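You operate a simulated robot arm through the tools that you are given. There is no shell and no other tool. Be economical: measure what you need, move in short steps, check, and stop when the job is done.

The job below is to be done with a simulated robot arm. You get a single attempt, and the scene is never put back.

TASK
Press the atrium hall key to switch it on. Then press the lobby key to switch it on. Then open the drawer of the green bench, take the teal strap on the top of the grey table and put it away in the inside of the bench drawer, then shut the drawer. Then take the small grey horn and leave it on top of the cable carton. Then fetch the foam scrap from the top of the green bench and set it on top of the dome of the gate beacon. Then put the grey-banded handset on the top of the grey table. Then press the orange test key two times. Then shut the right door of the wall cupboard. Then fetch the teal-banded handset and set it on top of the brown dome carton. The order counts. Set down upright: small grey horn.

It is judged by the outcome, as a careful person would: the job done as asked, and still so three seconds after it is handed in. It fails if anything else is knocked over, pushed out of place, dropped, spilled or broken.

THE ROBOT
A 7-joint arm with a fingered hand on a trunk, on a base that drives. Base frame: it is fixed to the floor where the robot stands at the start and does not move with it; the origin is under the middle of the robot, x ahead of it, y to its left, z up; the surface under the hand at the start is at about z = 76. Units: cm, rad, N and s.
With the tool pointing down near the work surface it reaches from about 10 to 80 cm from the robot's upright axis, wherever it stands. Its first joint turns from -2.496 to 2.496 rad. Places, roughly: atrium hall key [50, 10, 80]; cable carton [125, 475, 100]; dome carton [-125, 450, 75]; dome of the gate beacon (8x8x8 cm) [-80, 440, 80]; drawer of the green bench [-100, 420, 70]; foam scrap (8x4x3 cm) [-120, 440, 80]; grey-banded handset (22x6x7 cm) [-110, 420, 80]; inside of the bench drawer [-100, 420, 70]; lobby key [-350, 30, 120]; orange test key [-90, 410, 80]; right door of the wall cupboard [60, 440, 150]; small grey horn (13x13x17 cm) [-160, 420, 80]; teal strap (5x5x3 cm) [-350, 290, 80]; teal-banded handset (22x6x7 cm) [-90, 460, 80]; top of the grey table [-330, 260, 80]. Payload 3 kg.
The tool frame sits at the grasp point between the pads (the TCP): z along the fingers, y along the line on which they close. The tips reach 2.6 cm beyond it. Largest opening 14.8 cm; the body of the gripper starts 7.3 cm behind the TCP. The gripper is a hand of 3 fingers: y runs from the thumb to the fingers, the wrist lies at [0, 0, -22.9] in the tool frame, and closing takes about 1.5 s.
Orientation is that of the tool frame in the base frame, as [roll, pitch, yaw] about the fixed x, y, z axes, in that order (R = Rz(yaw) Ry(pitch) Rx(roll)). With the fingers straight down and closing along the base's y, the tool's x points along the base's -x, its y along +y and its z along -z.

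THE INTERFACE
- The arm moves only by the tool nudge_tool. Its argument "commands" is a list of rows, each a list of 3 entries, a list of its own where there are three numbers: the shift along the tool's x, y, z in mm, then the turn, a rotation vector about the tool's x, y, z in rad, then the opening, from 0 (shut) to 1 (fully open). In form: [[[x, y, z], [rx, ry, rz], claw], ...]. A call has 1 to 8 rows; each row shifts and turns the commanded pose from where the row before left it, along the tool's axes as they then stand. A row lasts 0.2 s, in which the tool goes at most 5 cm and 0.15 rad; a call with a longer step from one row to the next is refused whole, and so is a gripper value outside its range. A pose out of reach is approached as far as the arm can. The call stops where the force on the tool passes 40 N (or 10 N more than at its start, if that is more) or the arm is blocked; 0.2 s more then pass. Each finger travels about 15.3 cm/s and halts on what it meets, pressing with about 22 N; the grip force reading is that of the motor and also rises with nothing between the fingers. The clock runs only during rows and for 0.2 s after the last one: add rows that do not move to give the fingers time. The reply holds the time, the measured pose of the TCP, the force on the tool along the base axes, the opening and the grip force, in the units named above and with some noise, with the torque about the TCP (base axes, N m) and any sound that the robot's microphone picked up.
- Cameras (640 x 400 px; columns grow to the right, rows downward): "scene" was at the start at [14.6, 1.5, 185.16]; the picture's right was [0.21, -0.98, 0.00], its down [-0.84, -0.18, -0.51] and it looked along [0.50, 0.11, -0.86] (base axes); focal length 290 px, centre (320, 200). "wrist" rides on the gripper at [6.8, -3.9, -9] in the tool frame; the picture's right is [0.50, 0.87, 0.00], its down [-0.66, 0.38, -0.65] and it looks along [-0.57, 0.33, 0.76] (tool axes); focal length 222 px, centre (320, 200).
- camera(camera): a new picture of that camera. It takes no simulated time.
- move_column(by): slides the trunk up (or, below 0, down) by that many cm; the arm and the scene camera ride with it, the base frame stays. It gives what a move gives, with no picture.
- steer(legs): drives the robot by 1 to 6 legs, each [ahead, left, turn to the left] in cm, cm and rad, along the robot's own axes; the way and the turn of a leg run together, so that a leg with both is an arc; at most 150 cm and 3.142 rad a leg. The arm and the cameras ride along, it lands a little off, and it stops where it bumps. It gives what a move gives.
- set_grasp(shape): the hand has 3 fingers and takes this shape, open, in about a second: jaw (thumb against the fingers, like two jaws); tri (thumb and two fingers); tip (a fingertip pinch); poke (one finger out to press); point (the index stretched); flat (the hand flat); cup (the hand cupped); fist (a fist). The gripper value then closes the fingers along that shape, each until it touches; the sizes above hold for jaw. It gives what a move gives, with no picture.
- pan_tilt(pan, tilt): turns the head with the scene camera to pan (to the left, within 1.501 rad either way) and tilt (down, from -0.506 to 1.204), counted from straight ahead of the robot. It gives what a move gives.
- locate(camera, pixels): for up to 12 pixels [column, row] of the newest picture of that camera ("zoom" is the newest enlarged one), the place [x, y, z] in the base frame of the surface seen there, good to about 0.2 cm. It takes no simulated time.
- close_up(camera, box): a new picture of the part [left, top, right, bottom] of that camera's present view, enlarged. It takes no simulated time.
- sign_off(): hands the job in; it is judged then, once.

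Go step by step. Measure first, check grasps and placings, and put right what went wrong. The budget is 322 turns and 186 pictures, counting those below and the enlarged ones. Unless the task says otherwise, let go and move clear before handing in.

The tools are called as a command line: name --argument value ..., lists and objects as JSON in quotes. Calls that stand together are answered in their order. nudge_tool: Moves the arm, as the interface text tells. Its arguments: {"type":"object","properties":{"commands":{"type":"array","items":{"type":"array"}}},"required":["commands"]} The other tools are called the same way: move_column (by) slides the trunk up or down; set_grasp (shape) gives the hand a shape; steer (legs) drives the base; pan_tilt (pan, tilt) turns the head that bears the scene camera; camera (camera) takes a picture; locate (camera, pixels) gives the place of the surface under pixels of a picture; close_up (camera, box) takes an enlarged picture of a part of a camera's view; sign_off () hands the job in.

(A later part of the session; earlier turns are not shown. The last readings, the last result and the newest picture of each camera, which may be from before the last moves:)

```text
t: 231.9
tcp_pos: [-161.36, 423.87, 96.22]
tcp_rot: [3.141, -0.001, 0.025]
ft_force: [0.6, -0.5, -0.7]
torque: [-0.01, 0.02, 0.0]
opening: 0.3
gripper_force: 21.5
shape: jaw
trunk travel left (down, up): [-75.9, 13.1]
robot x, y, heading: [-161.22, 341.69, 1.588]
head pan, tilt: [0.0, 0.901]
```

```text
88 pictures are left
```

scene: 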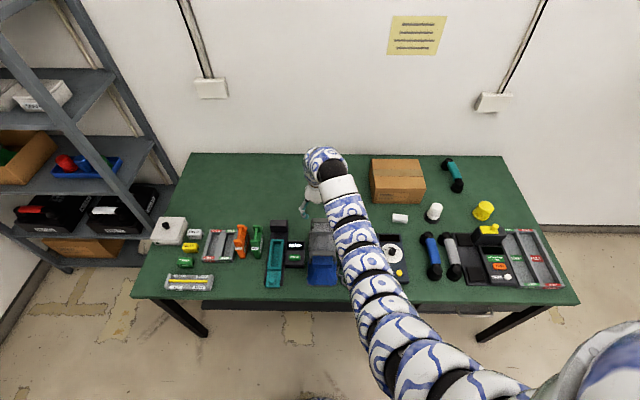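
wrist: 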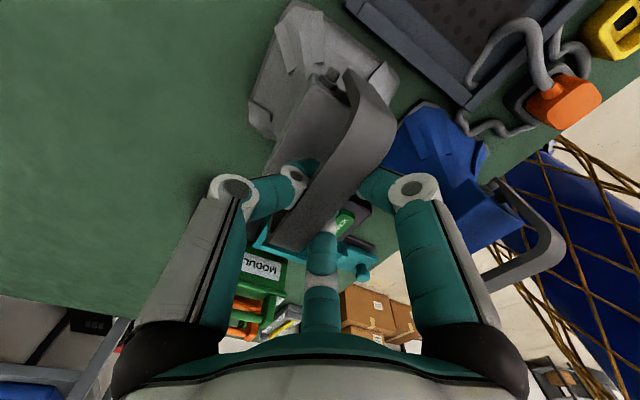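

Fingers wrap under the bar. Lift 3 cm and check.

move_column --by 3

camera --camera "wrist"

camera --camera "scene"

```text
t: 232.6
tcp_pos: [-161.27, 423.81, 99.15]
tcp_rot: [3.142, -0.001, 0.025]
ft_force: [0.1, -0.1, -4.0]
torque: [-0.01, 0.0, -0.04]
opening: 0.31
gripper_force: 22.0
shape: jaw
trunk travel left (down, up): [-78.9, 10.1]
robot x, y, heading: [-160.94, 340.8, 1.588]
head pan, tilt: [0.0, 0.901]
```

```text
87 pictures are left
```

wrist: 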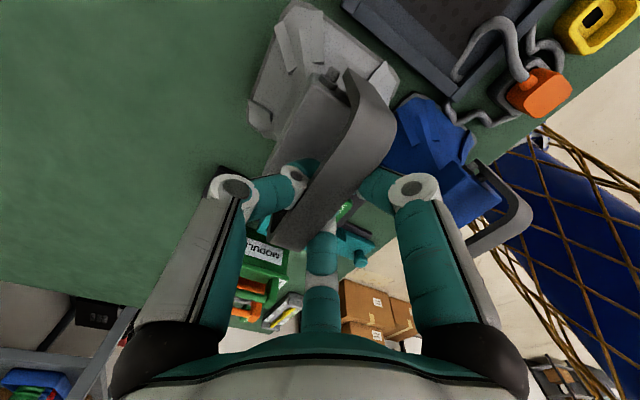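

```text
86 pictures are left
```

scene: 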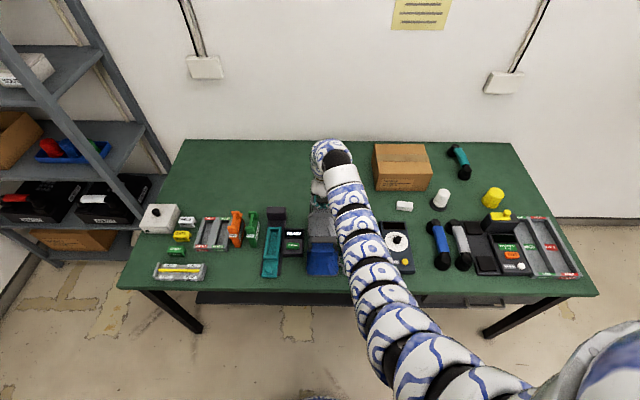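

Horn is held (4 N). Raise the trunk fully and the arm further so its base clears the blue horn.

move_column --by 10

nudge_tool --commands '[[[0, 0, -30], [0, 0, 0], 0], [[0, 0, -35], [0, 0, 0], 0], [[0, 0, -35], [0, 0, 0], 0], [[0, 0, -35], [0, 0, 0], 0], [[0, 0, 0], [0, 0, 0], 0]]'

camera --camera "scene"

```text
t: 233.9
tcp_pos: [-161.4, 423.83, 109.09]
tcp_rot: [-3.141, 0.0, 0.024]
ft_force: [-0.7, -0.6, -3.5]
torque: [0.01, -0.01, -0.02]
opening: 0.33
gripper_force: 21.8
shape: jaw
trunk travel left (down, up): [-88.9, 0.1]
robot x, y, heading: [-161.32, 341.09, 1.585]
head pan, tilt: [0.0, 0.901]
```

```text
t: 235.1
tcp_pos: [-161.02, 423.97, 122.58]
tcp_rot: [3.141, 0.001, 0.024]
ft_force: [-0.8, 0.4, -4.0]
torque: [-0.02, 0.03, 0.0]
opening: 0.33
gripper_force: 21.6
shape: jaw
trunk travel left (down, up): [-88.9, 0.1]
robot x, y, heading: [-161.08, 340.96, 1.587]
head pan, tilt: [0.0, 0.901]
```

```text
85 pictures are left
```

scene: 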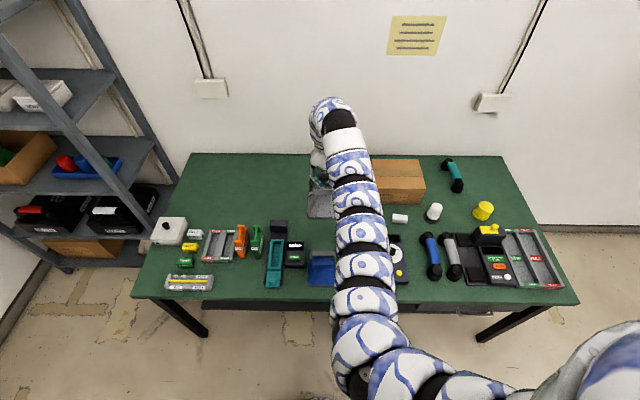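

Base of horn is at z≈106, clear. Back off 72 and drive right toward the red table, first 150.

steer --legs '[[-72, 0, -0.015], [0, -150, 0]]'

pan_tilt --pan -0.6 --tilt 0.6

camera --camera "scene"

```text
t: 246.1
tcp_pos: [-11.13, 354.25, 122.6]
tcp_rot: [-3.14, 0.0, 0.038]
ft_force: [-0.4, 0.0, -3.8]
torque: [0.0, -0.02, 0.02]
opening: 0.3
gripper_force: 22.1
shape: jaw
trunk travel left (down, up): [-88.9, 0.1]
robot x, y, heading: [-10.01, 271.49, 1.603]
head pan, tilt: [0.0, 0.901]
```

```text
t: 247.1
tcp_pos: [-11.21, 354.37, 122.61]
tcp_rot: [3.14, 0.001, 0.039]
ft_force: [0.6, -0.6, -3.9]
torque: [-0.02, -0.04, 0.02]
opening: 0.28
gripper_force: 21.5
shape: jaw
trunk travel left (down, up): [-88.9, 0.1]
robot x, y, heading: [-10.04, 271.53, 1.601]
head pan, tilt: [-0.6, 0.6]
```

```text
84 pictures are left
```

scene: 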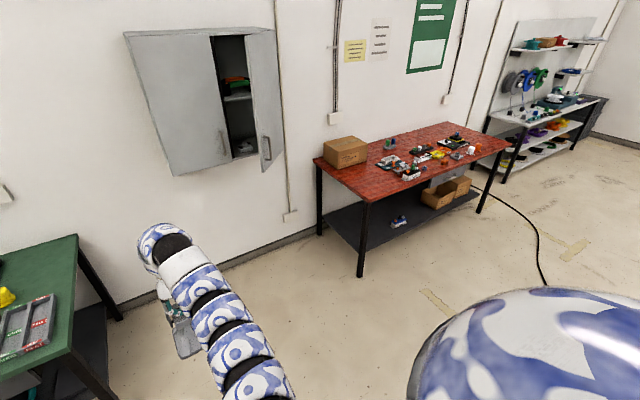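

Carton on the red table at (345,150). Locate carton, table and cupboard door.

close_up --camera "scene" --box '[300, 110, 420, 200]'

locate --camera "scene" --pixels '[[345, 143], [325, 146], [348, 137], [366, 146], [338, 152], [365, 202], [318, 160], [500, 150], [265, 150], [278, 100], [245, 60], [268, 165]]'

```text
4.44 times, centred on (360, 155) of scene
```

zoom: 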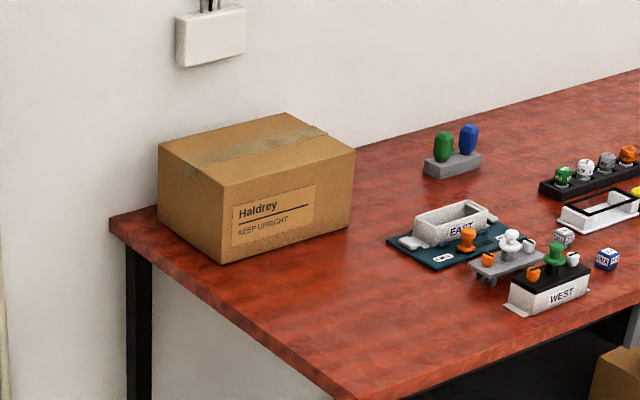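

```text
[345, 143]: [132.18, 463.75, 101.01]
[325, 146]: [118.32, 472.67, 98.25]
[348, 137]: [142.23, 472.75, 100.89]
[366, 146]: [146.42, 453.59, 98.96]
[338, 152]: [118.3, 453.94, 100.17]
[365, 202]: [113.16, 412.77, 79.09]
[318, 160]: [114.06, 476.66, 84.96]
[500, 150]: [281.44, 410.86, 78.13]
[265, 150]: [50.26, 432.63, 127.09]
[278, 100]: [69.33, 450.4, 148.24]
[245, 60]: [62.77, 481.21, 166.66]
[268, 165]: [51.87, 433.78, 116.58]
```

Carton top: x 118–146, y 454–473, z 101. Drive right 140, check, then ahead.

steer --legs '[[0, 0, -0.03], [0, -141, 0]]'

pan_tilt --pan 0 --tilt 0.7

camera --camera "scene"

```text
t: 251.2
tcp_pos: [55.62, 354.25, 122.49]
tcp_rot: [3.138, 0.003, 0.005]
ft_force: [2.3, 0.2, -3.7]
torque: [0.01, -0.03, 0.07]
opening: 0.31
gripper_force: 21.9
shape: jaw
trunk travel left (down, up): [-88.9, 0.1]
robot x, y, heading: [53.65, 271.79, 1.565]
head pan, tilt: [-0.6, 0.6]
stopped in leg 2: the robot was blocked; the commanded pose is now the measured one
```

```text
t: 252.2
tcp_pos: [54.77, 354.3, 122.46]
tcp_rot: [3.141, 0.001, 0.006]
ft_force: [-1.1, -0.4, -4.2]
torque: [0.01, -0.03, 0.02]
opening: 0.28
gripper_force: 21.9
shape: jaw
trunk travel left (down, up): [-88.9, 0.1]
robot x, y, heading: [53.1, 271.5, 1.568]
head pan, tilt: [0.0, 0.7]
```

```text
82 pictures are left
```

scene: 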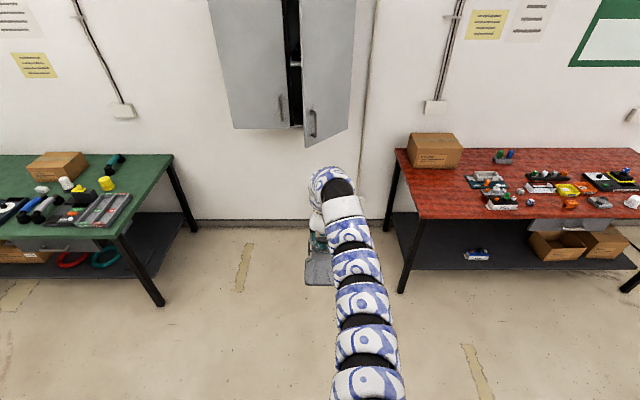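

Something blocked the base on its right; look there.

pan_tilt --pan -1.3 --tilt 0.9

camera --camera "scene"

```text
t: 253.7
tcp_pos: [54.67, 354.25, 122.51]
tcp_rot: [-3.14, 0.002, 0.006]
ft_force: [-0.5, 0.6, -3.8]
torque: [0.04, 0.0, 0.01]
opening: 0.28
gripper_force: 22.0
shape: jaw
trunk travel left (down, up): [-88.9, 0.1]
robot x, y, heading: [53.42, 271.61, 1.564]
head pan, tilt: [-1.3, 0.901]
```

```text
81 pictures are left
```

scene: 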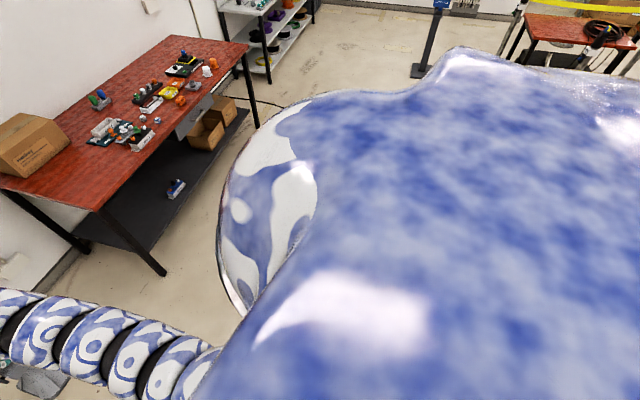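

A dark bin seen earlier near [84,262] is the likely blocker. Move left a bit, forward 45, then right past it.

steer --legs '[[0, 6, 0], [45, 0, 0], [0, -40, 0]]'

pan_tilt --pan -1.5 --tilt 1.1

camera --camera "scene"

camera --camera "wrist"

```text
t: 259.1
tcp_pos: [88.79, 399.0, 122.62]
tcp_rot: [-3.142, 0.004, 0.013]
ft_force: [0.2, 0.9, -4.2]
torque: [0.02, -0.01, -0.03]
opening: 0.29
gripper_force: 22.3
shape: jaw
trunk travel left (down, up): [-88.9, 0.1]
robot x, y, heading: [87.5, 316.28, 1.573]
head pan, tilt: [-1.3, 0.901]
```

```text
t: 259.8
tcp_pos: [88.82, 398.95, 122.45]
tcp_rot: [-3.141, 0.001, 0.013]
ft_force: [-0.3, -0.6, -3.7]
torque: [-0.01, 0.04, 0.02]
opening: 0.31
gripper_force: 22.1
shape: jaw
trunk travel left (down, up): [-88.9, 0.1]
robot x, y, heading: [87.7, 316.15, 1.571]
head pan, tilt: [-1.499, 1.1]
```

```text
80 pictures are left
```

scene: 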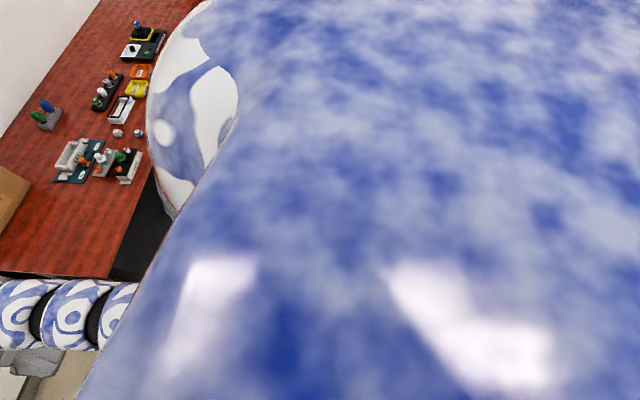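

```text
79 pictures are left
```

wrist: 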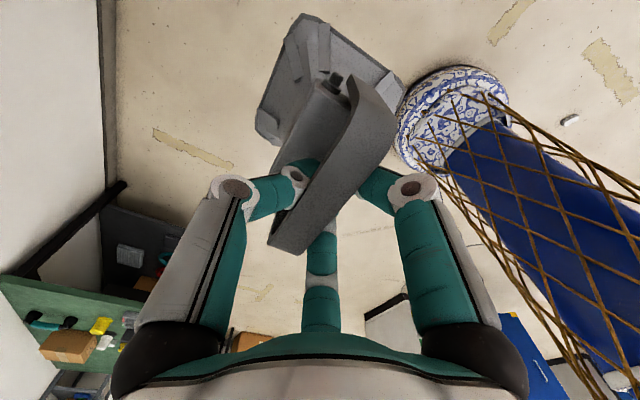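

Clear passage. Right 43, then ahead 58 and view.

steer --legs '[[0, -43, 0], [58, 0, 0]]'

pan_tilt --pan 0.1 --tilt 0.9

camera --camera "scene"

camera --camera "wrist"

```text
t: 265.3
tcp_pos: [132.55, 456.93, 122.54]
tcp_rot: [-3.141, 0.002, 0.006]
ft_force: [-0.3, 0.3, -3.5]
torque: [-0.01, -0.03, 0.01]
opening: 0.29
gripper_force: 22.0
shape: jaw
trunk travel left (down, up): [-88.9, 0.1]
robot x, y, heading: [131.4, 374.46, 1.563]
head pan, tilt: [-1.499, 1.1]
```

```text
t: 267.0
tcp_pos: [132.61, 457.01, 122.59]
tcp_rot: [-3.141, 0.001, 0.008]
ft_force: [1.0, 0.6, -4.5]
torque: [0.03, -0.01, 0.02]
opening: 0.34
gripper_force: 22.1
shape: jaw
trunk travel left (down, up): [-88.9, 0.1]
robot x, y, heading: [130.65, 374.43, 1.567]
head pan, tilt: [0.099, 0.901]
```

```text
78 pictures are left
```

scene: 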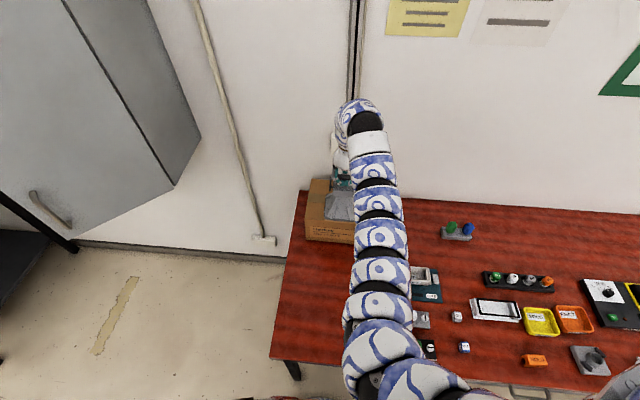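

```text
77 pictures are left
```

wrist: 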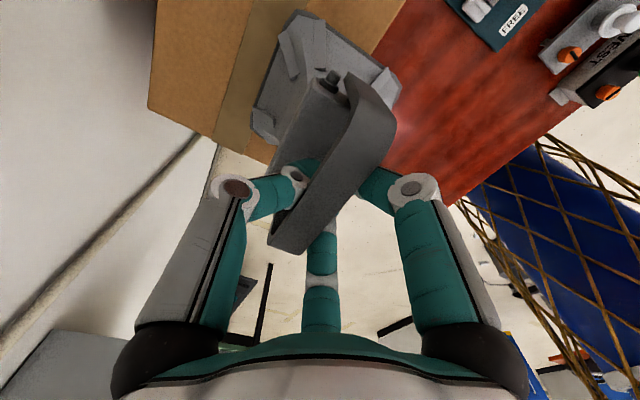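

Horn hangs above the carton's front part. Advance base 6.8 to centre it, then check carton edges.

steer --legs '[[6.8, 0, 0]]'

camera --camera "wrist"

locate --camera "wrist" --pixels '[[200, 120], [240, 140], [380, 20], [300, 30], [260, 30], [385, 75], [265, 130], [160, 60], [350, 20]]'

close_up --camera "scene" --box '[280, 110, 420, 250]'

```text
t: 268.0
tcp_pos: [132.62, 463.92, 122.33]
tcp_rot: [3.139, 0.002, 0.006]
ft_force: [-0.1, 0.1, -4.7]
torque: [-0.09, 0.02, -0.01]
opening: 0.29
gripper_force: 22.1
shape: jaw
trunk travel left (down, up): [-88.9, 0.1]
robot x, y, heading: [130.84, 380.97, 1.564]
head pan, tilt: [0.099, 0.901]
```

```text
76 pictures are left
```

wrist: 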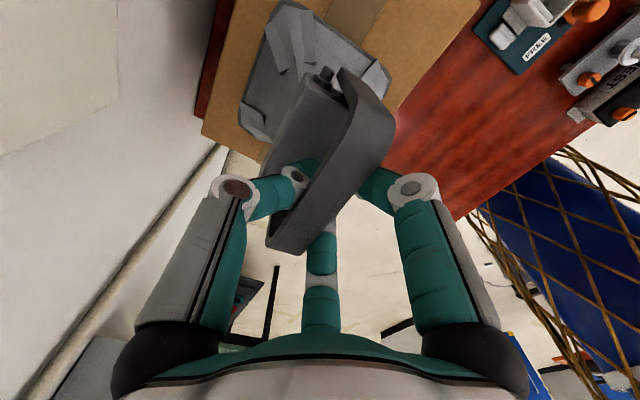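

```text
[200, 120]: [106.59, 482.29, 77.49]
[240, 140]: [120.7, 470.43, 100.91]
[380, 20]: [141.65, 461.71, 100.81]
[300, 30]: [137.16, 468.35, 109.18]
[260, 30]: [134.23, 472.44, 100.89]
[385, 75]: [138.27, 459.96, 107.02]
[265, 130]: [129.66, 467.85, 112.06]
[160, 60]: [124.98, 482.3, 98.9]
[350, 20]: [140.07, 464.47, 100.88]
```

```text
2.86 times, centred on (350, 180) of scene
```

zoom: 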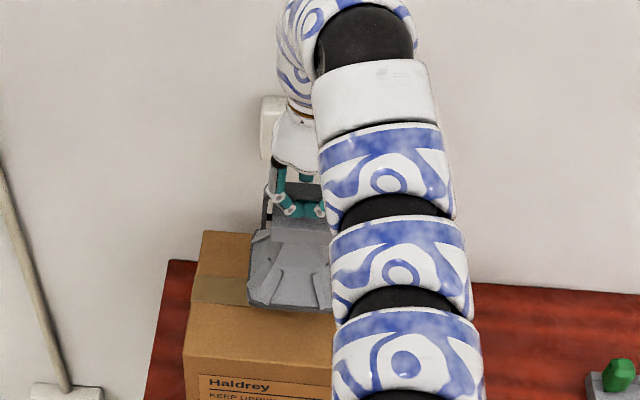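

Horn is centred over the carton. Lower 4.7 by trunk and check force.

move_column --by -4.6

nudge_tool --commands '[[[0, 0, 2], [0, 0, 0], 0], [[0, 0, 2], [0, 0, 0], 0], [[0, 0, 2], [0, 0, 0], 0], [[0, 0, 0], [0, 0, 0], 0]]'

camera --camera "wrist"

```text
t: 268.9
tcp_pos: [132.63, 463.8, 117.93]
tcp_rot: [-3.142, 0.003, 0.007]
ft_force: [0.9, -0.7, -3.6]
torque: [-0.04, -0.01, 0.01]
opening: 0.31
gripper_force: 22.0
shape: jaw
trunk travel left (down, up): [-84.3, 4.7]
robot x, y, heading: [131.16, 380.88, 1.563]
head pan, tilt: [0.099, 0.901]
```

```text
t: 269.9
tcp_pos: [132.61, 463.83, 117.29]
tcp_rot: [3.141, 0.0, 0.004]
ft_force: [0.4, -0.1, -3.5]
torque: [-0.04, 0.0, 0.03]
opening: 0.29
gripper_force: 21.5
shape: jaw
trunk travel left (down, up): [-84.3, 4.7]
robot x, y, heading: [131.25, 380.96, 1.563]
head pan, tilt: [0.099, 0.901]
```

```text
74 pictures are left
```

wrist: 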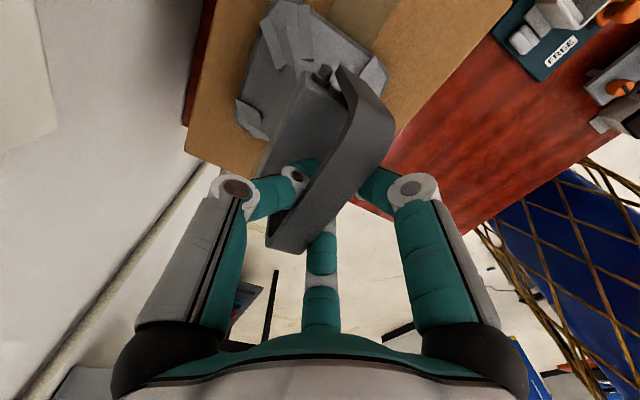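

Not touching yet (−3.5 N). Lower on in 2 mm steps.

nudge_tool --commands '[[[0, 0, 2], [0, 0, 0], 0], [[0, 0, 2], [0, 0, 0], 0], [[0, 0, 0], [0, 0, 0], 0]]'

nudge_tool --commands '[[[0, 0, 2], [0, 0, 0], 0], [[0, 0, 2], [0, 0, 0], 0], [[0, 0, 0], [0, 0, 0], 0]]'

```text
t: 270.7
tcp_pos: [132.67, 463.72, 116.92]
tcp_rot: [-3.14, 0.003, 0.006]
ft_force: [0.3, -0.1, -1.3]
torque: [-0.04, 0.02, -0.01]
opening: 0.26
gripper_force: 21.6
shape: jaw
trunk travel left (down, up): [-84.3, 4.7]
robot x, y, heading: [131.14, 381.19, 1.562]
head pan, tilt: [0.099, 0.901]
```

```text
t: 271.5
tcp_pos: [132.6, 463.72, 116.6]
tcp_rot: [3.141, 0.002, 0.006]
ft_force: [-0.6, 0.1, 0.6]
torque: [0.0, -0.03, -0.03]
opening: 0.26
gripper_force: 22.1
shape: jaw
trunk travel left (down, up): [-84.3, 4.7]
robot x, y, heading: [130.98, 381.29, 1.567]
head pan, tilt: [0.099, 0.901]
```

The horn rests on the carton (force 0). Open and rise straight up.

nudge_tool --commands '[[[0, 0, 0], [0, 0, 0], 0.2], [[0, 0, 0], [0, 0, 0], 0.45], [[0, 0, 0], [0, 0, 0], 0.5], [[0, 0, 0], [0, 0, 0], 0.5], [[0, 0, 0], [0, 0, 0], 0.5]]'

move_column --by 4.7

camera --camera "wrist"

```text
t: 272.7
tcp_pos: [132.63, 463.79, 116.63]
tcp_rot: [3.142, 0.002, 0.005]
ft_force: [0.1, -0.3, 0.1]
torque: [0.01, 0.01, -0.01]
opening: 7.33
gripper_force: 0.0
shape: jaw
trunk travel left (down, up): [-84.3, 4.7]
robot x, y, heading: [130.84, 381.44, 1.564]
head pan, tilt: [0.099, 0.901]
```

```text
t: 273.6
tcp_pos: [132.86, 463.75, 121.28]
tcp_rot: [-3.141, 0.003, 0.005]
ft_force: [-0.2, -0.7, 0.1]
torque: [0.0, 0.0, -0.02]
opening: 7.33
gripper_force: 0.0
shape: jaw
trunk travel left (down, up): [-89.0, 0.0]
robot x, y, heading: [131.07, 381.35, 1.563]
head pan, tilt: [0.099, 0.901]
```

```text
73 pictures are left
```

wrist: 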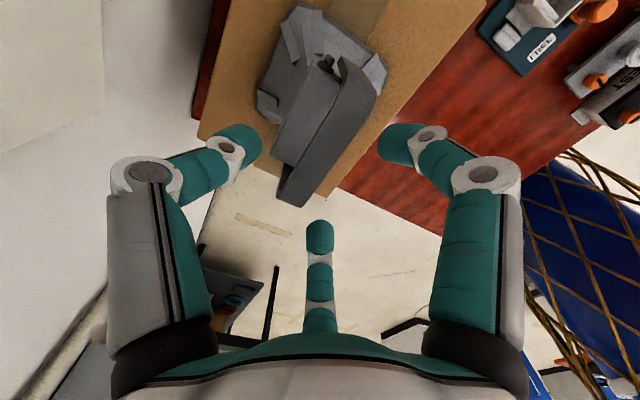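

Horn stands. Raise the arm 8 cm more and back away, then view.

nudge_tool --commands '[[[0, 0, -30], [0, 0, 0], 0.5], [[0, 0, -30], [0, 0, 0], 0.5], [[0, 0, -20], [0, 0, 0], 0.5], [[0, 0, 0], [0, 0, 0], 0.5]]'

steer --legs '[[-65, 0, 0]]'

pan_tilt --pan 0.25 --tilt 0.7

camera --camera "scene"

```text
t: 274.6
tcp_pos: [132.44, 463.85, 128.56]
tcp_rot: [-3.134, 0.003, 0.0]
ft_force: [-0.7, -0.1, -0.1]
torque: [-0.01, 0.01, 0.03]
opening: 7.35
gripper_force: 0.0
shape: jaw
out of reach, approached as far as the arm can: row 3
trunk travel left (down, up): [-89.0, 0.0]
robot x, y, heading: [131.12, 381.09, 1.567]
head pan, tilt: [0.099, 0.901]
```

```text
t: 278.2
tcp_pos: [132.66, 398.47, 128.65]
tcp_rot: [-3.134, 0.004, -0.014]
ft_force: [0.7, 0.9, -0.7]
torque: [0.01, -0.02, 0.01]
opening: 7.36
gripper_force: 0.1
shape: jaw
trunk travel left (down, up): [-89.0, 0.0]
robot x, y, heading: [130.49, 315.9, 1.55]
head pan, tilt: [0.099, 0.901]
```

```text
t: 278.9
tcp_pos: [132.77, 398.46, 128.45]
tcp_rot: [-3.135, 0.002, -0.013]
ft_force: [0.5, 0.1, 0.2]
torque: [0.02, -0.01, -0.02]
opening: 7.39
gripper_force: 0.0
shape: jaw
trunk travel left (down, up): [-89.0, 0.0]
robot x, y, heading: [130.23, 316.05, 1.547]
head pan, tilt: [0.25, 0.7]
```

```text
72 pictures are left
```

scene: 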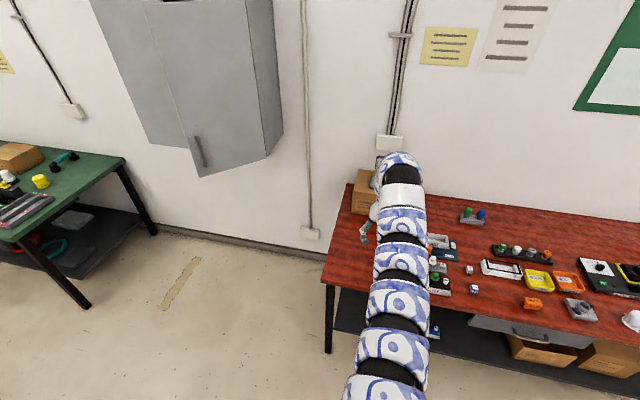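

Move left back toward the green bench; check the horn on the carton on the way.

steer --legs '[[0, 0, 0.02], [0, 100, 0]]'

pan_tilt --pan -0.7 --tilt 0.5

camera --camera "scene"

```text
t: 284.4
tcp_pos: [33.48, 399.42, 128.67]
tcp_rot: [-3.133, 0.003, -0.012]
ft_force: [-0.7, -0.8, 0.5]
torque: [0.0, 0.0, -0.01]
opening: 7.33
gripper_force: 0.0
shape: jaw
trunk travel left (down, up): [-89.0, 0.0]
robot x, y, heading: [31.34, 316.47, 1.558]
head pan, tilt: [0.25, 0.7]
```

```text
t: 285.6
tcp_pos: [33.71, 399.54, 128.7]
tcp_rot: [-3.133, 0.003, -0.014]
ft_force: [-0.2, -0.7, -0.3]
torque: [-0.01, 0.01, 0.03]
opening: 7.32
gripper_force: 0.1
shape: jaw
trunk travel left (down, up): [-89.0, 0.0]
robot x, y, heading: [31.43, 316.85, 1.551]
head pan, tilt: [-0.7, 0.499]
```

```text
71 pictures are left
```

scene: 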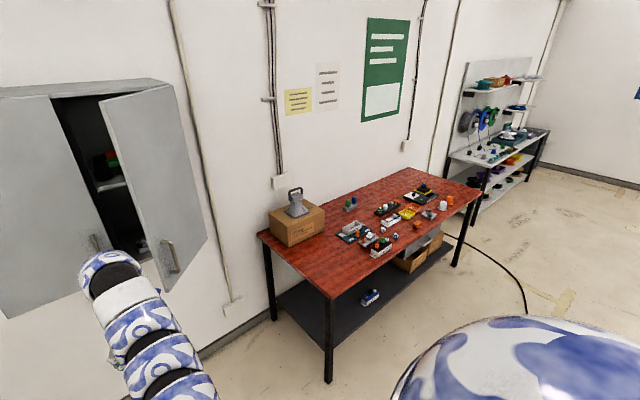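

Horn is upright on the carton. Move left 150 toward the foam scrap.

steer --legs '[[0, 0, 0.02], [-10, 148, 0]]'

pan_tilt --pan 0 --tilt 0.85

camera --camera "scene"

```text
t: 293.2
tcp_pos: [-113.97, 388.14, 128.53]
tcp_rot: [-3.134, 0.004, 0.025]
ft_force: [-0.5, 1.0, 1.2]
torque: [0.03, -0.03, 0.0]
opening: 7.37
gripper_force: 0.1
shape: jaw
trunk travel left (down, up): [-89.0, 0.0]
robot x, y, heading: [-113.23, 305.22, 1.594]
head pan, tilt: [-0.7, 0.499]
```

```text
t: 294.2
tcp_pos: [-114.01, 388.22, 128.61]
tcp_rot: [-3.134, 0.004, 0.027]
ft_force: [-0.2, -0.7, 0.2]
torque: [-0.01, 0.02, -0.02]
opening: 7.38
gripper_force: 0.2
shape: jaw
trunk travel left (down, up): [-89.0, 0.0]
robot x, y, heading: [-112.91, 305.51, 1.586]
head pan, tilt: [0.0, 0.85]
```

```text
70 pictures are left
```

scene: 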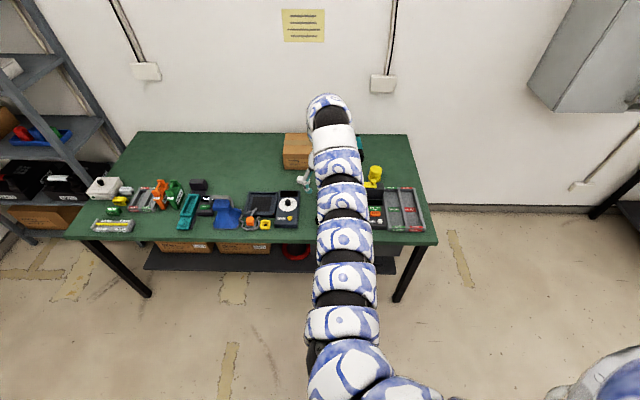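

Arm hides the foam in the scene view; try the wrist camera.

camera --camera "wrist"

```text
69 pictures are left
```

wrist: 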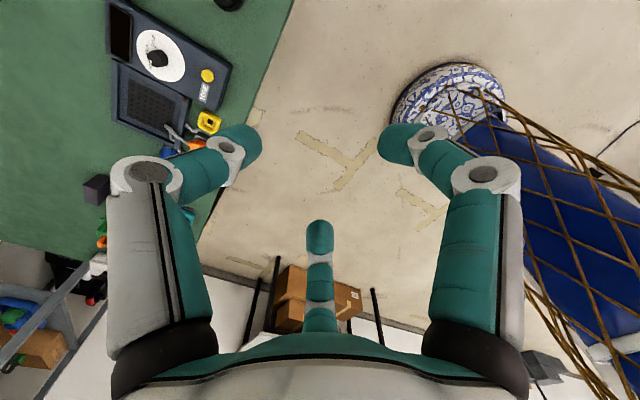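

Drive ahead 42 and right 18 so the wrist camera sees the foam.

steer --legs '[[0, 0, -0.02], [42, -20, 0]]'

camera --camera "wrist"

camera --camera "scene"

```text
t: 297.4
tcp_pos: [-93.47, 430.85, 128.55]
tcp_rot: [-3.135, 0.003, 0.015]
ft_force: [0.2, 0.8, -0.3]
torque: [0.0, 0.0, 0.0]
opening: 7.34
gripper_force: 0.0
shape: jaw
trunk travel left (down, up): [-89.0, 0.0]
robot x, y, heading: [-93.62, 348.11, 1.581]
head pan, tilt: [0.0, 0.85]
```

```text
68 pictures are left
```

wrist: 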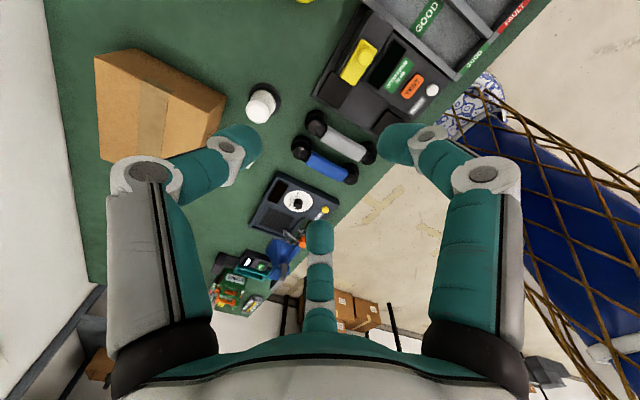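

```text
67 pictures are left
```

scene: 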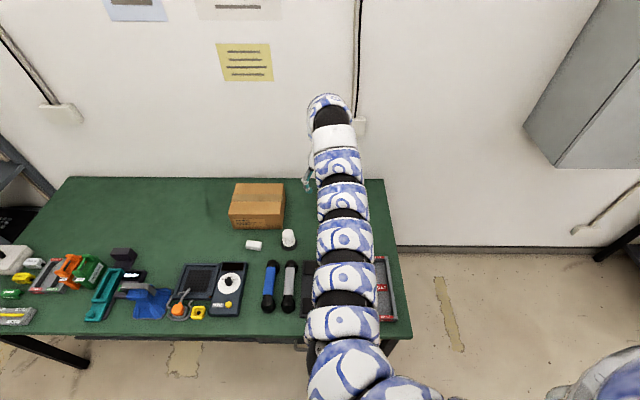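

Foam visible in the scene at (254,245). Zoom and locate it, the DOMES carton and grey handset.

close_up --camera "scene" --box '[215, 170, 315, 320]'

locate --camera "scene" --pixels '[[248, 243], [254, 243], [260, 244], [254, 248], [254, 241], [288, 238], [257, 190], [235, 215], [283, 215], [290, 268], [290, 305], [290, 285]]'

```text
2.67 times, centred on (265, 245) of scene
```

zoom: 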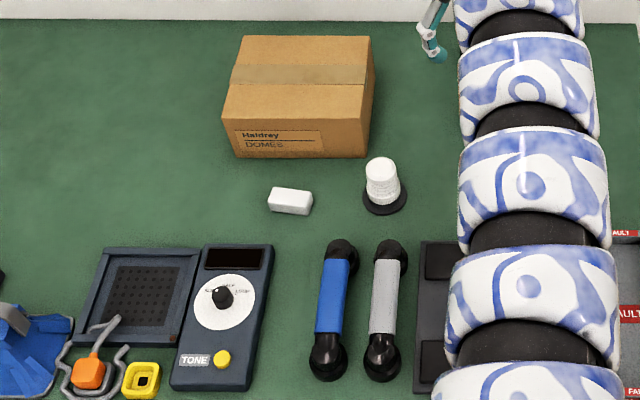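

```text
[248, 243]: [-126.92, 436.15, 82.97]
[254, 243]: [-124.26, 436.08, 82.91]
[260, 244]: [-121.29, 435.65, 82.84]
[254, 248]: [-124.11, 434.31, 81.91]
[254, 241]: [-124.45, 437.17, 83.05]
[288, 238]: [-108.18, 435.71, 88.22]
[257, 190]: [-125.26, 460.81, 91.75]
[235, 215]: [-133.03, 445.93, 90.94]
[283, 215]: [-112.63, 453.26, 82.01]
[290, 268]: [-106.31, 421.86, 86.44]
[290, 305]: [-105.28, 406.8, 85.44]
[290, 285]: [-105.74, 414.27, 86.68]
```

Foam centre ≈[-124.2, 436.1], top z 82.9, long axis along x. Drive to put the TCP above it.

steer --legs '[[5.2, 30.7, -0.01]]'

move_column --by -30

camera --camera "wrist"

```text
t: 299.5
tcp_pos: [-123.4, 435.9, 128.62]
tcp_rot: [-3.134, 0.002, 0.005]
ft_force: [-0.2, 0.7, 0.7]
torque: [-0.05, -0.02, 0.0]
opening: 7.34
gripper_force: 0.1
shape: jaw
trunk travel left (down, up): [-89.0, 0.0]
robot x, y, heading: [-124.12, 353.7, 1.57]
head pan, tilt: [0.0, 0.85]
```

```text
t: 302.5
tcp_pos: [-123.39, 435.76, 98.57]
tcp_rot: [-3.134, 0.003, 0.005]
ft_force: [-0.3, -0.9, -0.5]
torque: [0.02, 0.0, 0.01]
opening: 7.35
gripper_force: 0.1
shape: jaw
trunk travel left (down, up): [-59.0, 30.0]
robot x, y, heading: [-124.43, 353.18, 1.572]
head pan, tilt: [0.0, 0.85]
```

```text
65 pictures are left
```

wrist: 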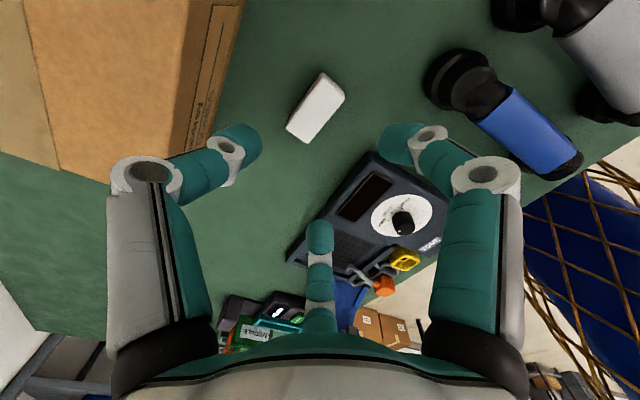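

Foam at wrist (316,108); locate corners precisely.

locate --camera "wrist" --pixels '[[323, 76], [343, 96], [304, 138], [290, 126], [316, 105], [330, 85], [298, 130]]'

close_up --camera "wrist" --box '[270, 60, 366, 150]'

```text
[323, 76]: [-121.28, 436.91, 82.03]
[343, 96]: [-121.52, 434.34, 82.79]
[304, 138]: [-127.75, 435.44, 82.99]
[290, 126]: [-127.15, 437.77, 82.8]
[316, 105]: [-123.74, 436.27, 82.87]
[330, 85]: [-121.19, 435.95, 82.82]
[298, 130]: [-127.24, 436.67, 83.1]
```

```text
4.44 times, centred on (318, 105) of wrist
```

zoom: 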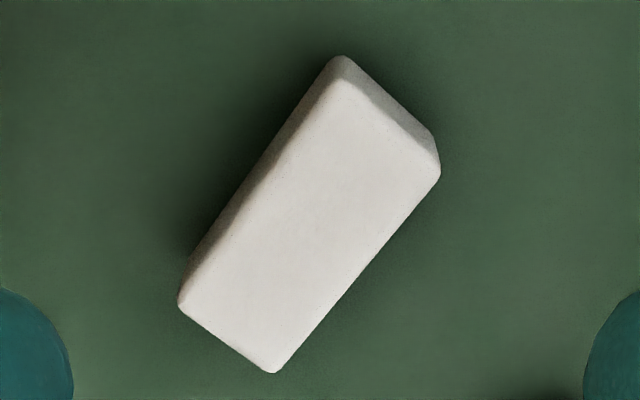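

Foam axis is tilted ≈−0.19 rad; turn the hand to match, shift −0.9/+0.3, and lower to grip height.

nudge_tool --commands '[[[-9, -3, 0], [0, 0, 0.1], 0.5], [[0, 0, 0], [0, 0, 0.09], 0.5], [[0, 0, 0], [0, 0, 0], 0.5]]'

move_column --by -12

camera --camera "wrist"

```text
t: 303.3
tcp_pos: [-124.33, 436.07, 98.56]
tcp_rot: [-3.137, 0.007, -0.185]
ft_force: [0.0, -0.4, -0.5]
torque: [-0.01, -0.01, -0.01]
opening: 7.35
gripper_force: 0.0
shape: jaw
trunk travel left (down, up): [-59.0, 30.0]
robot x, y, heading: [-124.17, 353.15, 1.573]
head pan, tilt: [0.0, 0.85]
```

```text
t: 304.8
tcp_pos: [-124.22, 436.06, 86.6]
tcp_rot: [-3.135, 0.006, -0.183]
ft_force: [-0.4, -0.6, 0.1]
torque: [-0.03, 0.02, 0.0]
opening: 7.31
gripper_force: 0.0
shape: jaw
trunk travel left (down, up): [-47.0, 42.0]
robot x, y, heading: [-124.04, 353.31, 1.569]
head pan, tilt: [0.0, 0.85]
```

```text
63 pictures are left
```

wrist: 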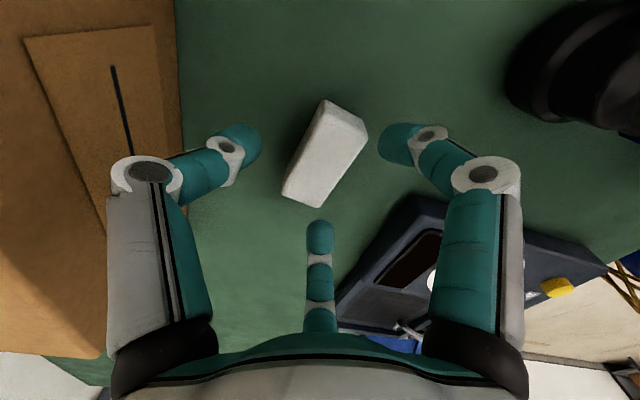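

Lower 3.5 more and close on the foam.

move_column --by -3.4

nudge_tool --commands '[[[0, 0, 0], [0, 0, 0], 0.35], [[0, 0, 0], [0, 0, 0], 0.2], [[0, 0, 0], [0, 0, 0], 0.05], [[0, 0, 0], [0, 0, 0], 0], [[0, 0, 0], [0, 0, 0], 0]]'

camera --camera "wrist"

```text
t: 305.4
tcp_pos: [-124.5, 436.28, 84.85]
tcp_rot: [-3.125, 0.015, -0.179]
ft_force: [-3.0, -3.6, 34.4]
torque: [-0.56, 1.41, 0.07]
opening: 7.49
gripper_force: 0.1
shape: jaw
trunk travel left (down, up): [-44.5, 44.5]
robot x, y, heading: [-123.87, 353.29, 1.57]
head pan, tilt: [0.0, 0.85]
stopped: the force on the tool passed its limit at 46 N (the readings are from after the stop); the commanded pose is now the measured one
```

```text
t: 305.9
tcp_pos: [-125.03, 436.12, 85.04]
tcp_rot: [-3.121, 0.02, -0.176]
ft_force: [-9.9, -6.0, 44.0]
torque: [-0.61, 1.48, 0.03]
opening: 3.94
gripper_force: 0.0
shape: jaw
trunk travel left (down, up): [-44.5, 44.5]
robot x, y, heading: [-124.09, 353.33, 1.572]
head pan, tilt: [0.0, 0.85]
stopped in row 2: the force on the tool passed its limit at 49 N (the readings are from after the stop); the commanded pose is now the measured one
```

```text
62 pictures are left
```

wrist: 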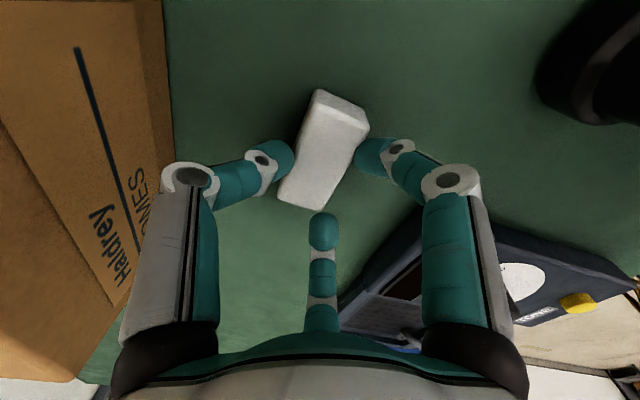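

Contact is at the third finger sitting on the foam's corner (force/torque point ≈(−3.4,−1.4) from TCP). Rise 5 cm, re-check, and come down with a wider opening.

move_column --by 5

nudge_tool --commands '[[[0, 0, 0], [0, 0, 0], 0.6], [[0, 0, 0], [0, 0, 0], 0.78], [[0, 0, 0], [0, 0, 0], 0.78], [[0, 0, 0], [0, 0, 0], 0.78], [[0, 0, 0], [0, 0, 0], 0.78]]'

camera --camera "wrist"

```text
t: 306.8
tcp_pos: [-124.6, 436.27, 89.49]
tcp_rot: [-3.13, 0.012, -0.18]
ft_force: [-0.1, -0.1, -0.3]
torque: [-0.01, 0.02, -0.03]
opening: 0.47
gripper_force: 22.1
shape: jaw
trunk travel left (down, up): [-49.5, 39.5]
robot x, y, heading: [-123.8, 353.18, 1.57]
head pan, tilt: [0.0, 0.85]
```

```text
t: 308.0
tcp_pos: [-124.63, 436.23, 89.64]
tcp_rot: [-3.127, 0.014, -0.179]
ft_force: [-0.1, -0.4, 0.3]
torque: [-0.01, -0.01, -0.01]
opening: 11.51
gripper_force: 0.1
shape: jaw
trunk travel left (down, up): [-49.5, 39.5]
robot x, y, heading: [-123.8, 352.66, 1.569]
head pan, tilt: [0.0, 0.85]
```

```text
61 pictures are left
```

wrist: 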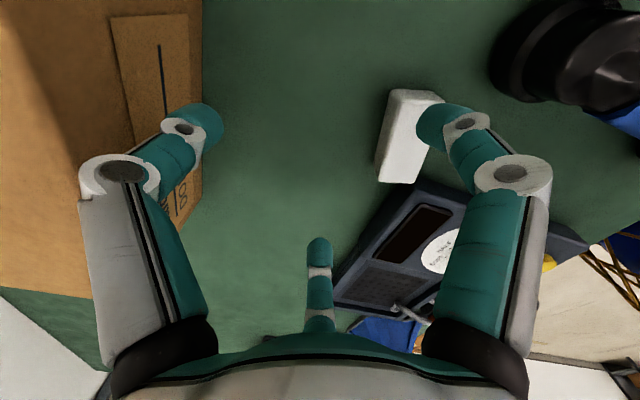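

The foam slipped sideways; locate it and check surroundings.

locate --camera "wrist" --pixels '[[395, 95], [430, 95], [383, 175], [410, 180], [400, 135], [410, 160], [440, 100], [345, 300], [190, 220], [440, 185], [360, 280]]'

camera --camera "scene"

```text
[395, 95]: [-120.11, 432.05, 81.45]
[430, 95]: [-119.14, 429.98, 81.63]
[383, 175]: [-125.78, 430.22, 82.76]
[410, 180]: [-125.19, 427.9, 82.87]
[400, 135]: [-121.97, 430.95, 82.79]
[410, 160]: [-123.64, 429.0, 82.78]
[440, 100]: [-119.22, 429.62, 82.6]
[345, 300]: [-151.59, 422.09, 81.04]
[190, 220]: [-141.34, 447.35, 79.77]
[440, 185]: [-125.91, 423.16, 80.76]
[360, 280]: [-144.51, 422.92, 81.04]
```

```text
60 pictures are left
```

scene: 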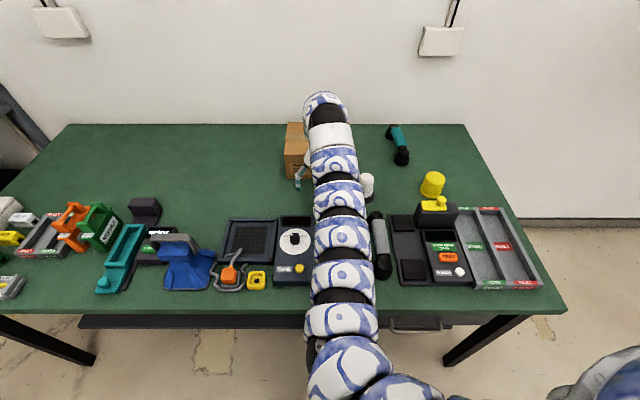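

Foam now at ≈[-122.4,430.3], axis +0.30 rad, flat on the bench. The fingers act as a 3-point chuck, so I'll align tool y with the foam's long axis (fingers pinch the long sides).

nudge_tool --commands '[[[16, 25, -5], [0, 0, 0.136], 0.78], [[12, 27, -5], [0, 0, 0.136], 0.78], [[0, 0, 0], [0, 0, 0.136], 0.78], [[0, 0, 0], [0, 0, 0.136], 0.78], [[0, 0, 0], [0, 0, 0.136], 0.78], [[0, 0, 0], [0, 0, 0.136], 0.78], [[0, 0, 0], [0, 0, 0.136], 0.78], [[0, 0, 0], [0, 0, 0.136], 0.78]]'

camera --camera "wrist"

```text
t: 309.8
tcp_pos: [-122.66, 434.51, 87.53]
tcp_rot: [3.134, 0.018, -1.271]
ft_force: [-0.2, -0.3, -0.1]
torque: [-0.01, 0.03, 0.01]
opening: 11.49
gripper_force: 0.1
shape: jaw
out of reach, approached as far as the arm can: row 1, 2
trunk travel left (down, up): [-49.5, 39.5]
robot x, y, heading: [-124.14, 353.04, 1.572]
head pan, tilt: [0.0, 0.85]
```

```text
59 pictures are left
```

wrist: 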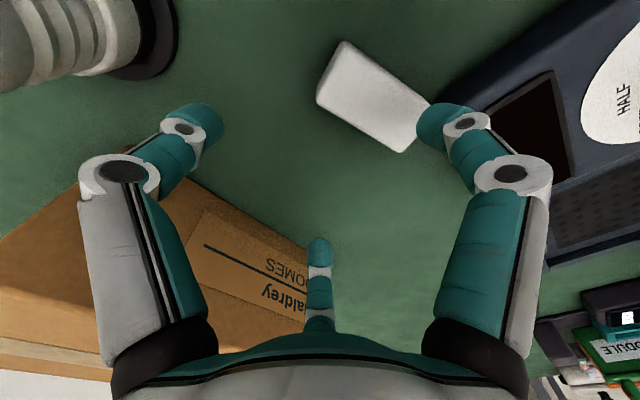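

Not yet at target (y 434.5). Re-locate foam and shift −y 3.8 cm.

locate --camera "wrist" --pixels '[[343, 45], [425, 100], [402, 150], [320, 98], [372, 98], [470, 90], [540, 250]]'

nudge_tool --commands '[[[0, 0, -8], [0, 0, 0], 0.78], [[19, 4, 0], [0, 0, 0], 0.78], [[19, 4, 0], [0, 0, 0], 0.78], [[0, 0, 0], [0, 0, 0], 0.78]]'

camera --camera "wrist"

```text
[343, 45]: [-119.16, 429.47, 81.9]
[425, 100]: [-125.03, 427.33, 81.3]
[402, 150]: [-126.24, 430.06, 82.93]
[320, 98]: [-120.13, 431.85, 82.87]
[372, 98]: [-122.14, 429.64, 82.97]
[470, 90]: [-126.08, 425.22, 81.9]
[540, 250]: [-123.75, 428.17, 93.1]
```

```text
t: 310.8
tcp_pos: [-123.05, 434.05, 87.04]
tcp_rot: [3.138, 0.018, -1.266]
ft_force: [0.6, 0.3, 0.5]
torque: [0.01, -0.02, 0.0]
opening: 11.5
gripper_force: 0.1
shape: jaw
out of reach, approached as far as the arm can: row 2, 3
trunk travel left (down, up): [-49.5, 39.5]
robot x, y, heading: [-124.11, 353.36, 1.574]
head pan, tilt: [0.0, 0.85]
```

```text
58 pictures are left
```

wrist: 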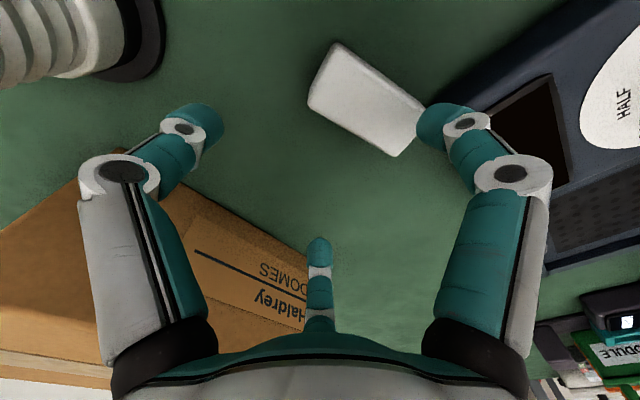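

Arm can't retract at this height; use the base: back 3.6, right 0.6. Also narrow the fingers to ~8.8 cm so they clear the TONE panel corner (≈[-126,425]).

steer --legs '[[-3.7, -0.6, 0]]'

nudge_tool --commands '[[[0, 0, 0], [0, 0, 0], 0.6], [[0, 0, 0], [0, 0, 0], 0.6], [[0, 0, 0], [0, 0, 0], 0.6]]'

camera --camera "wrist"

locate --camera "wrist" --pixels '[[320, 150], [390, 140], [320, 235], [240, 130], [470, 110], [450, 100]]'

```text
t: 311.6
tcp_pos: [-122.43, 430.32, 87.1]
tcp_rot: [3.137, 0.017, -1.267]
ft_force: [0.2, 0.4, 0.0]
torque: [0.02, 0.01, -0.04]
opening: 11.52
gripper_force: 0.0
shape: jaw
trunk travel left (down, up): [-49.5, 39.5]
robot x, y, heading: [-123.14, 349.57, 1.57]
head pan, tilt: [0.0, 0.85]
```

```text
t: 312.4
tcp_pos: [-122.41, 430.5, 87.15]
tcp_rot: [3.136, 0.018, -1.266]
ft_force: [0.0, 0.4, -0.3]
torque: [0.01, 0.0, 0.01]
opening: 8.92
gripper_force: 0.0
shape: jaw
trunk travel left (down, up): [-49.5, 39.5]
robot x, y, heading: [-123.24, 349.22, 1.573]
head pan, tilt: [0.0, 0.85]
```

```text
57 pictures are left
```

wrist: 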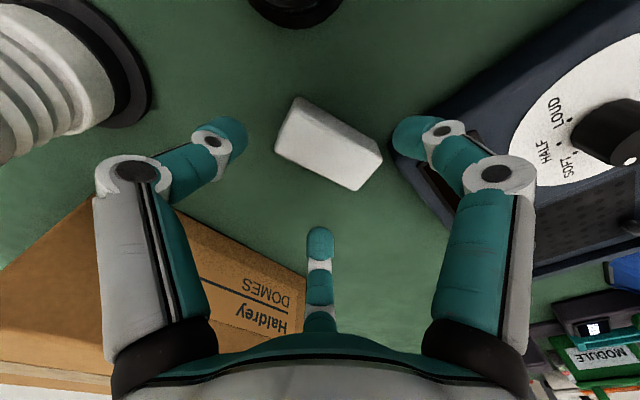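

```text
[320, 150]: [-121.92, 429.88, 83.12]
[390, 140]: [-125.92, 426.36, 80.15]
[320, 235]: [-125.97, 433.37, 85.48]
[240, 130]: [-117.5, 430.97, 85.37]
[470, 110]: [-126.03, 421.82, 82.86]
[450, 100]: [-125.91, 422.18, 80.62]
```

Foam is centred, the finger is just right of the panel's edge (x −125.9). Lower 3.8 by trunk and close.

move_column --by -3.7

nudge_tool --commands '[[[0, 0, 0], [0, 0, 0], 0.45], [[0, 0, 0], [0, 0, 0], 0.3], [[0, 0, 0], [0, 0, 0], 0.15], [[0, 0, 0], [0, 0, 0], 0], [[0, 0, 0], [0, 0, 0], 0]]'

camera --camera "wrist"

```text
t: 313.2
tcp_pos: [-122.43, 430.49, 83.47]
tcp_rot: [3.138, 0.017, -1.267]
ft_force: [0.5, -0.4, 0.0]
torque: [0.02, -0.01, -0.02]
opening: 8.95
gripper_force: 0.1
shape: jaw
trunk travel left (down, up): [-45.8, 43.2]
robot x, y, heading: [-123.32, 349.3, 1.572]
head pan, tilt: [0.0, 0.85]
```

```text
t: 314.4
tcp_pos: [-122.38, 430.32, 83.43]
tcp_rot: [3.135, 0.017, -1.267]
ft_force: [-1.2, -0.6, -0.3]
torque: [-0.01, 0.01, 0.0]
opening: 3.39
gripper_force: 22.1
shape: jaw
trunk travel left (down, up): [-45.8, 43.2]
robot x, y, heading: [-123.12, 349.52, 1.568]
head pan, tilt: [0.0, 0.85]
```

```text
56 pictures are left
```

wrist: 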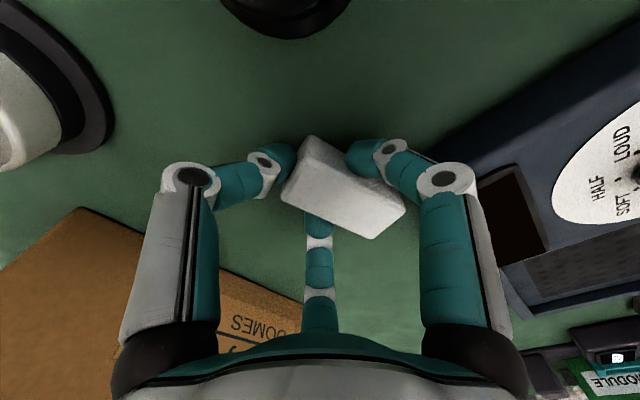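

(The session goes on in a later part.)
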